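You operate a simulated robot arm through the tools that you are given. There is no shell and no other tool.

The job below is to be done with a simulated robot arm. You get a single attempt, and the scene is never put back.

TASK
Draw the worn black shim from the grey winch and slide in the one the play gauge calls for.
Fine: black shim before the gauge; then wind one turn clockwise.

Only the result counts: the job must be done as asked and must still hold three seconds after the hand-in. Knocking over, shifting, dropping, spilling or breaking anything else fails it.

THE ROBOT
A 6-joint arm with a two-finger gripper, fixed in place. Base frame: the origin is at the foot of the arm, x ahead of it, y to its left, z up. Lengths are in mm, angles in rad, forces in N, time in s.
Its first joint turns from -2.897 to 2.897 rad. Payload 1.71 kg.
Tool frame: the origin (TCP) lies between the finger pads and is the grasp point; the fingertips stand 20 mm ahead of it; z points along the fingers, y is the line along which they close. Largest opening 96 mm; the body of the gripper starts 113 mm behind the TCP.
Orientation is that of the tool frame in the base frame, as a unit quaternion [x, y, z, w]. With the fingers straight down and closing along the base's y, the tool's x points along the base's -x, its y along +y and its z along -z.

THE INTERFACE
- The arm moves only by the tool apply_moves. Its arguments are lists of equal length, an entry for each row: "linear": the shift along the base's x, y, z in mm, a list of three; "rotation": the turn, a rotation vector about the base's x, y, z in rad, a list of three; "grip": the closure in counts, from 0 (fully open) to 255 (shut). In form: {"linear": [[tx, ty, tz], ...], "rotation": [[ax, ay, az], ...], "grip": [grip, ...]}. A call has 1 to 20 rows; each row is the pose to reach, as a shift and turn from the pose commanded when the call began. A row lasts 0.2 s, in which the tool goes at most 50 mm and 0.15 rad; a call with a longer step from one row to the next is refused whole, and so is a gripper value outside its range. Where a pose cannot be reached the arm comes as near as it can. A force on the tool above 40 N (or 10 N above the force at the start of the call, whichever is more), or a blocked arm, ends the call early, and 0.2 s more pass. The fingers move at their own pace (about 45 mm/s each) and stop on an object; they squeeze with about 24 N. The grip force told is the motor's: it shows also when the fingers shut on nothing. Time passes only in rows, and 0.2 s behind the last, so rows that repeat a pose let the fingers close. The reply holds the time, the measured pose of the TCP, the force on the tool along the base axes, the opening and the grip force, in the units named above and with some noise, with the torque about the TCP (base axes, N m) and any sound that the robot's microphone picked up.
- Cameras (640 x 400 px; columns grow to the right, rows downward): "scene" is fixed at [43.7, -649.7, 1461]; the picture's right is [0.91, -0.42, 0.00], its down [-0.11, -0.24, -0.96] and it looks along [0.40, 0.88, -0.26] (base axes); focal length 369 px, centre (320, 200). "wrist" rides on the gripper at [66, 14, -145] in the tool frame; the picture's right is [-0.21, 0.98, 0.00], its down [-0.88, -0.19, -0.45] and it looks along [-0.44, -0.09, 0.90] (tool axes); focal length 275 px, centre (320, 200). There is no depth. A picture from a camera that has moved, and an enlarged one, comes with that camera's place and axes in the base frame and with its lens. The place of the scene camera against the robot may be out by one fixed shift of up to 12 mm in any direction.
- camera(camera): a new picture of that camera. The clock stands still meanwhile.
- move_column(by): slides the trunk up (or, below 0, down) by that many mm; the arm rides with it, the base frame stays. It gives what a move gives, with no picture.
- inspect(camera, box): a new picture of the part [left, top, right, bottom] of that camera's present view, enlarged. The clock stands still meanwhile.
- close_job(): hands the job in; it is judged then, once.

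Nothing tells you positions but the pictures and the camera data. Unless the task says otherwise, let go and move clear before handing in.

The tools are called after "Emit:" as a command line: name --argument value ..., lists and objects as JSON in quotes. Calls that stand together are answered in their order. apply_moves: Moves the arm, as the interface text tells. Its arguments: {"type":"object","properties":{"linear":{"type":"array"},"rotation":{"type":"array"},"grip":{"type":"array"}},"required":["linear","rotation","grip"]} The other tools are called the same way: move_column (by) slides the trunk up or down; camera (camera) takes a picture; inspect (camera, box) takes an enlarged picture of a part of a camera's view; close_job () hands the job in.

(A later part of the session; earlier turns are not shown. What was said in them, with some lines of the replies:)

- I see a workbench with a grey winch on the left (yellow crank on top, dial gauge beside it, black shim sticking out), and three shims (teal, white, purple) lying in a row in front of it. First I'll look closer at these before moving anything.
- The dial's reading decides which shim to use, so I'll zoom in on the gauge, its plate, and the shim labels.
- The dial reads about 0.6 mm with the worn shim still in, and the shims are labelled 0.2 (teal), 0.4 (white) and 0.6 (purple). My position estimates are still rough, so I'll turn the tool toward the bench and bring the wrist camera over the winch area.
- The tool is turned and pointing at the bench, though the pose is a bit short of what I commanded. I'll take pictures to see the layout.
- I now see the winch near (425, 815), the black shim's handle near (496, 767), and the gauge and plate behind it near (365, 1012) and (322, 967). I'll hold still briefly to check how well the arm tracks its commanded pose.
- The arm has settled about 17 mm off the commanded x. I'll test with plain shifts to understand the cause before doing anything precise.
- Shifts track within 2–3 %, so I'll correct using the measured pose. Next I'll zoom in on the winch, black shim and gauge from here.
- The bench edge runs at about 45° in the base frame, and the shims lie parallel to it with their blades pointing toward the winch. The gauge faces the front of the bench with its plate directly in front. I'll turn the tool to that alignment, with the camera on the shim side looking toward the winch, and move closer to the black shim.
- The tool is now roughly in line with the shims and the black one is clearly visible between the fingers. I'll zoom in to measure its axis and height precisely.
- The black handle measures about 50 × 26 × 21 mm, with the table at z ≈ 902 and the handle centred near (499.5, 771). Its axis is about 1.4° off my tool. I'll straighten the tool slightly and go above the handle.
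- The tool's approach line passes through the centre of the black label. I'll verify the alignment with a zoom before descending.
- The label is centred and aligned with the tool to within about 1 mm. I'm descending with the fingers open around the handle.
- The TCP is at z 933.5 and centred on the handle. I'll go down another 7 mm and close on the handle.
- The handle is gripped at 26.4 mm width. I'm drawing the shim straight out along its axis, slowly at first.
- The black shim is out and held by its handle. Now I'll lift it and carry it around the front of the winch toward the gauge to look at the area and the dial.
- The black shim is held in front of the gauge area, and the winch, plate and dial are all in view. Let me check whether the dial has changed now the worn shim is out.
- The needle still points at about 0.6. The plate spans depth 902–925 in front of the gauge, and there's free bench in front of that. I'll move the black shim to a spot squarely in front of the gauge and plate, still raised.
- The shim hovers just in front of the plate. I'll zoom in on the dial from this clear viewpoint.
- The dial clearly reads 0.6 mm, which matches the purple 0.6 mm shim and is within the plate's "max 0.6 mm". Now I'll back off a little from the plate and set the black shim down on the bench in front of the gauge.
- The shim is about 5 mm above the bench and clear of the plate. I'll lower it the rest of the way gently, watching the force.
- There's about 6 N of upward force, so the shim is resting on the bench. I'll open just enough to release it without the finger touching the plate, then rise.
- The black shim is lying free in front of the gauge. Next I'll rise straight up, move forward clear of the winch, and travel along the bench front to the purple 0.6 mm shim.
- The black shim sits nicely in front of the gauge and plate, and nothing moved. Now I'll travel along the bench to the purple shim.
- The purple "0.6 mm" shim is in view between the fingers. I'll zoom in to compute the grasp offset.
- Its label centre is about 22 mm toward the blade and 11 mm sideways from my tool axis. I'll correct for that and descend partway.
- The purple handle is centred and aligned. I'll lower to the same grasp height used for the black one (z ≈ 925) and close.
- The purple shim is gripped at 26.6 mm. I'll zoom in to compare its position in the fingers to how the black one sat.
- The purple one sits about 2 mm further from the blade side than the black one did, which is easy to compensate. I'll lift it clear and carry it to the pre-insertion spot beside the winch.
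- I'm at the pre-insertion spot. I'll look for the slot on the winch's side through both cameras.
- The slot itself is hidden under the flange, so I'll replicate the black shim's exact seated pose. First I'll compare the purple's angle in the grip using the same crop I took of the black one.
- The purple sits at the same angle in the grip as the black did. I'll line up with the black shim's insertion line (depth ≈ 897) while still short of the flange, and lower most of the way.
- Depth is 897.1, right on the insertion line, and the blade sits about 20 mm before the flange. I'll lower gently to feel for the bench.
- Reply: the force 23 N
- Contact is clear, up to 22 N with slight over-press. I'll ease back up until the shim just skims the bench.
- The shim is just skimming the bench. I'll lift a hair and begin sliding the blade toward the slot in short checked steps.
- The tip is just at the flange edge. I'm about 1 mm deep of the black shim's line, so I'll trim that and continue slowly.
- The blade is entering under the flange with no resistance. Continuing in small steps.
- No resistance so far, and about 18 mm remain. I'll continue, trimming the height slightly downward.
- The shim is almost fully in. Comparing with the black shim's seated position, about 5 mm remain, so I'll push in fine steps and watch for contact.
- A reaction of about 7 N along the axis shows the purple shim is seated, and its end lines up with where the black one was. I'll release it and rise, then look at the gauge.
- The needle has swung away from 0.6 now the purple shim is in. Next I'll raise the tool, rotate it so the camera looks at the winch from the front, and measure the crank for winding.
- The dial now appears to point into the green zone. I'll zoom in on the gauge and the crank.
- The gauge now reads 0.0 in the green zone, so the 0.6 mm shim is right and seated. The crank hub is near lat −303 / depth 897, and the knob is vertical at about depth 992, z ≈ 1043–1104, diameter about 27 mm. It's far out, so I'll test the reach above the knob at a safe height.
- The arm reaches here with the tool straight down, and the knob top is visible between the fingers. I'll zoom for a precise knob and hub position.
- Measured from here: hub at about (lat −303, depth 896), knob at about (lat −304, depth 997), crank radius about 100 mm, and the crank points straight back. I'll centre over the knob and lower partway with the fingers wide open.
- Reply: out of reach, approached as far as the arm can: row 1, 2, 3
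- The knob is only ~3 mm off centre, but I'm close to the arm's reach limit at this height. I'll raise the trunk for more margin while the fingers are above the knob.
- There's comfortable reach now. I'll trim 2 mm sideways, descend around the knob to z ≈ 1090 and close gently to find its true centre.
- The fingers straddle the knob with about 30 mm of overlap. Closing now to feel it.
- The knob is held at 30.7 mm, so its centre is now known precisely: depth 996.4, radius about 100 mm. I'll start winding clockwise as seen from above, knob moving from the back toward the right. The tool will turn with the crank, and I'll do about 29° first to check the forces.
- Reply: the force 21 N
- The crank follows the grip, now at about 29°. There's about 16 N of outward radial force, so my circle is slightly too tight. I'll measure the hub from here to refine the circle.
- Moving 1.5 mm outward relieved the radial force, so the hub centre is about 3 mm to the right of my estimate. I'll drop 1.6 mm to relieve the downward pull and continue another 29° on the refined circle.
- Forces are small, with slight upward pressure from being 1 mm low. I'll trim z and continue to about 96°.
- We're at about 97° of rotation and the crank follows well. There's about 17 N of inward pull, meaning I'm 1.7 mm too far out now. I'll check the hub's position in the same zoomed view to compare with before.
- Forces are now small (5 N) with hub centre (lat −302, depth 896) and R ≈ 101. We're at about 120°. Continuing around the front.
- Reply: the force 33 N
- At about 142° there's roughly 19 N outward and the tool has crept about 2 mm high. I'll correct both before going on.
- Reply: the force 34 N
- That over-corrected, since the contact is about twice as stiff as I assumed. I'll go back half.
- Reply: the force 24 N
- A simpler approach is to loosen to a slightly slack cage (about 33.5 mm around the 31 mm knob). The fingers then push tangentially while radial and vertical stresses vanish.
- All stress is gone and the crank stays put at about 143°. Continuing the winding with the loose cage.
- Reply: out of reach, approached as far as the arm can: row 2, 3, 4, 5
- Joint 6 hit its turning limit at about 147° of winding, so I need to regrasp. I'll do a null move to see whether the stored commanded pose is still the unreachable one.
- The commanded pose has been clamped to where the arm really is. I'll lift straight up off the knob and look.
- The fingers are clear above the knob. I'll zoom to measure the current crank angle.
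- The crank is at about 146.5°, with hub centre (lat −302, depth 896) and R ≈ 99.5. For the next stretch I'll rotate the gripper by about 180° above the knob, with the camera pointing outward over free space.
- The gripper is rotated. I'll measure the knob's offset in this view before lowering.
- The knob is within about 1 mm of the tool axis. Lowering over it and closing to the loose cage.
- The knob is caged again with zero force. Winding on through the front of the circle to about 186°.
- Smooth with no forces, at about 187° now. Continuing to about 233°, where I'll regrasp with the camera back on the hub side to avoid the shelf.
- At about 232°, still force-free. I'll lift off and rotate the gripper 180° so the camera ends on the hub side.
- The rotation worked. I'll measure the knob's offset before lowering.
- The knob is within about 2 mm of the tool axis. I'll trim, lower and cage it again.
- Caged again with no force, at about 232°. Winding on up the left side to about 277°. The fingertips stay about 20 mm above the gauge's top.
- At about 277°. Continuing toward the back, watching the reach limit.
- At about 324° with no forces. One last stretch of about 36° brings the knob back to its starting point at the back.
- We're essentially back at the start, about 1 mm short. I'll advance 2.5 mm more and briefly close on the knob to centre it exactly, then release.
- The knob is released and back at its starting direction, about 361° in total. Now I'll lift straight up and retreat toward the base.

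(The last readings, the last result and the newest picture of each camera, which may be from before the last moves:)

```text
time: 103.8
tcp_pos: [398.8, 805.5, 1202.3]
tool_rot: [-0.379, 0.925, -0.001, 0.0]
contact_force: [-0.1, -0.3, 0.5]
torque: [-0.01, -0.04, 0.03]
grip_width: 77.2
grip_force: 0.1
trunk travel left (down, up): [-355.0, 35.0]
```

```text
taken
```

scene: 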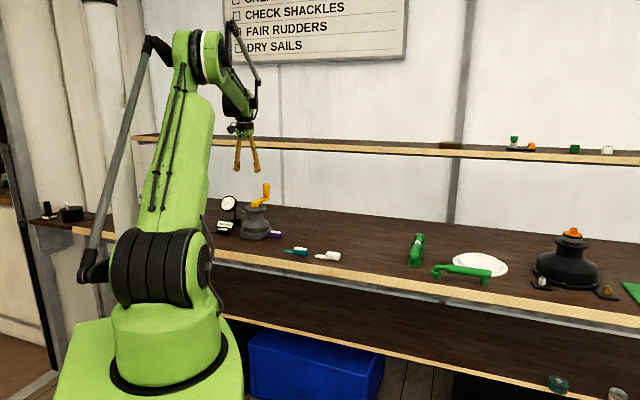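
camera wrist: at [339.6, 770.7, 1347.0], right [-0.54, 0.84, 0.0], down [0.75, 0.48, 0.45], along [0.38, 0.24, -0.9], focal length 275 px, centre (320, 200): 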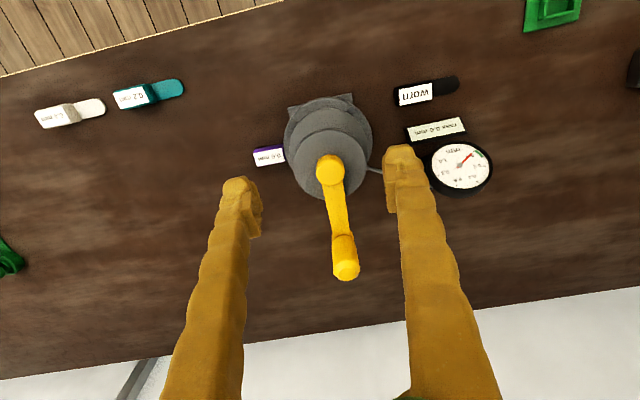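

All the pieces look right. I'll take a final close look at the winch, gauge and shims, and retreat a bit further.

Emit:
apply_moves --linear '[[-30, -30, 10], [-60, -60, 20], [-90, -90, 30], [-110, -110, 40], [-110, -110, 40], [-110, -110, 40]]' --rotation '[[0, 0, 0], [0, 0, 0], [0, 0, 0], [0, 0, 0], [0, 0, 0], [0, 0, 0]]' --grip '[50, 50, 50, 50, 50, 50]'

Emit:
inspect --camera "scene" --box '[205, 175, 295, 245]'

Emit:
inspect --camera "wrist" --box '[250, 150, 530, 330]'

```text
time: 105.2
tcp_pos: [287.1, 697.8, 1240.5]
tool_rot: [-0.379, 0.925, -0.001, 0.001]
contact_force: [-1.0, 0.2, 0.3]
torque: [-0.07, 0.01, -0.01]
grip_width: 77.2
grip_force: 0.0
trunk travel left (down, up): [-355.0, 35.0]
```

```text
5.71 times, centred on (250, 210) of scene
camera zoom: at [43.7, -649.7, 1461.0], right [0.91, -0.42, 0.0], down [-0.11, -0.24, -0.96], along [0.4, 0.88, -0.26], focal length 2108 px, centre (720, 143)
```

zoom: 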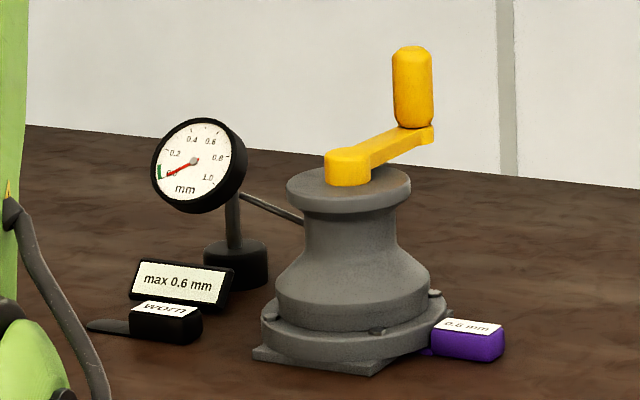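

```text
2.22 times, centred on (390, 240) of wrist
camera zoom: at [230.6, 662.8, 1386.3], right [-0.54, 0.84, 0.0], down [0.75, 0.48, 0.44], along [0.38, 0.24, -0.9], focal length 612 px, centre (164, 111)
```

zoom: 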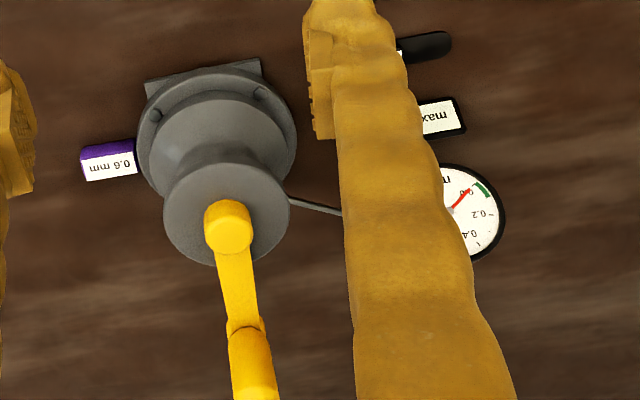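

The purple 0.6 mm shim is seated and the gauge reads 0.0 in the green. The black shim lies in front of the gauge, the crank has made one full clockwise turn, and the arm is clear. Handing in.

Emit:
close_job

```text
The job is handed in.
```

The job is done and handed in; no result has come back yet.

- **Worn shim:** I drew the black shim from the grey winch and set it on the bench in front of the gauge, just ahead of the "max 0.6 mm" plate. I read "black shim before the gauge" as a place.
- **New shim:** The gauge read 0.6 mm, both before and after the black shim came out, so I slid in the purple 0.6 mm one. It went in until it stopped where the black one had been, and the gauge dropped to 0.0, inside the green zone.
- **Winding:** I turned the crank one full turn clockwise, seen from above. It ended about 1 to 2 degrees past its starting point.

I saw nothing else knocked or moved. The gripper is open and clear of the bench items.
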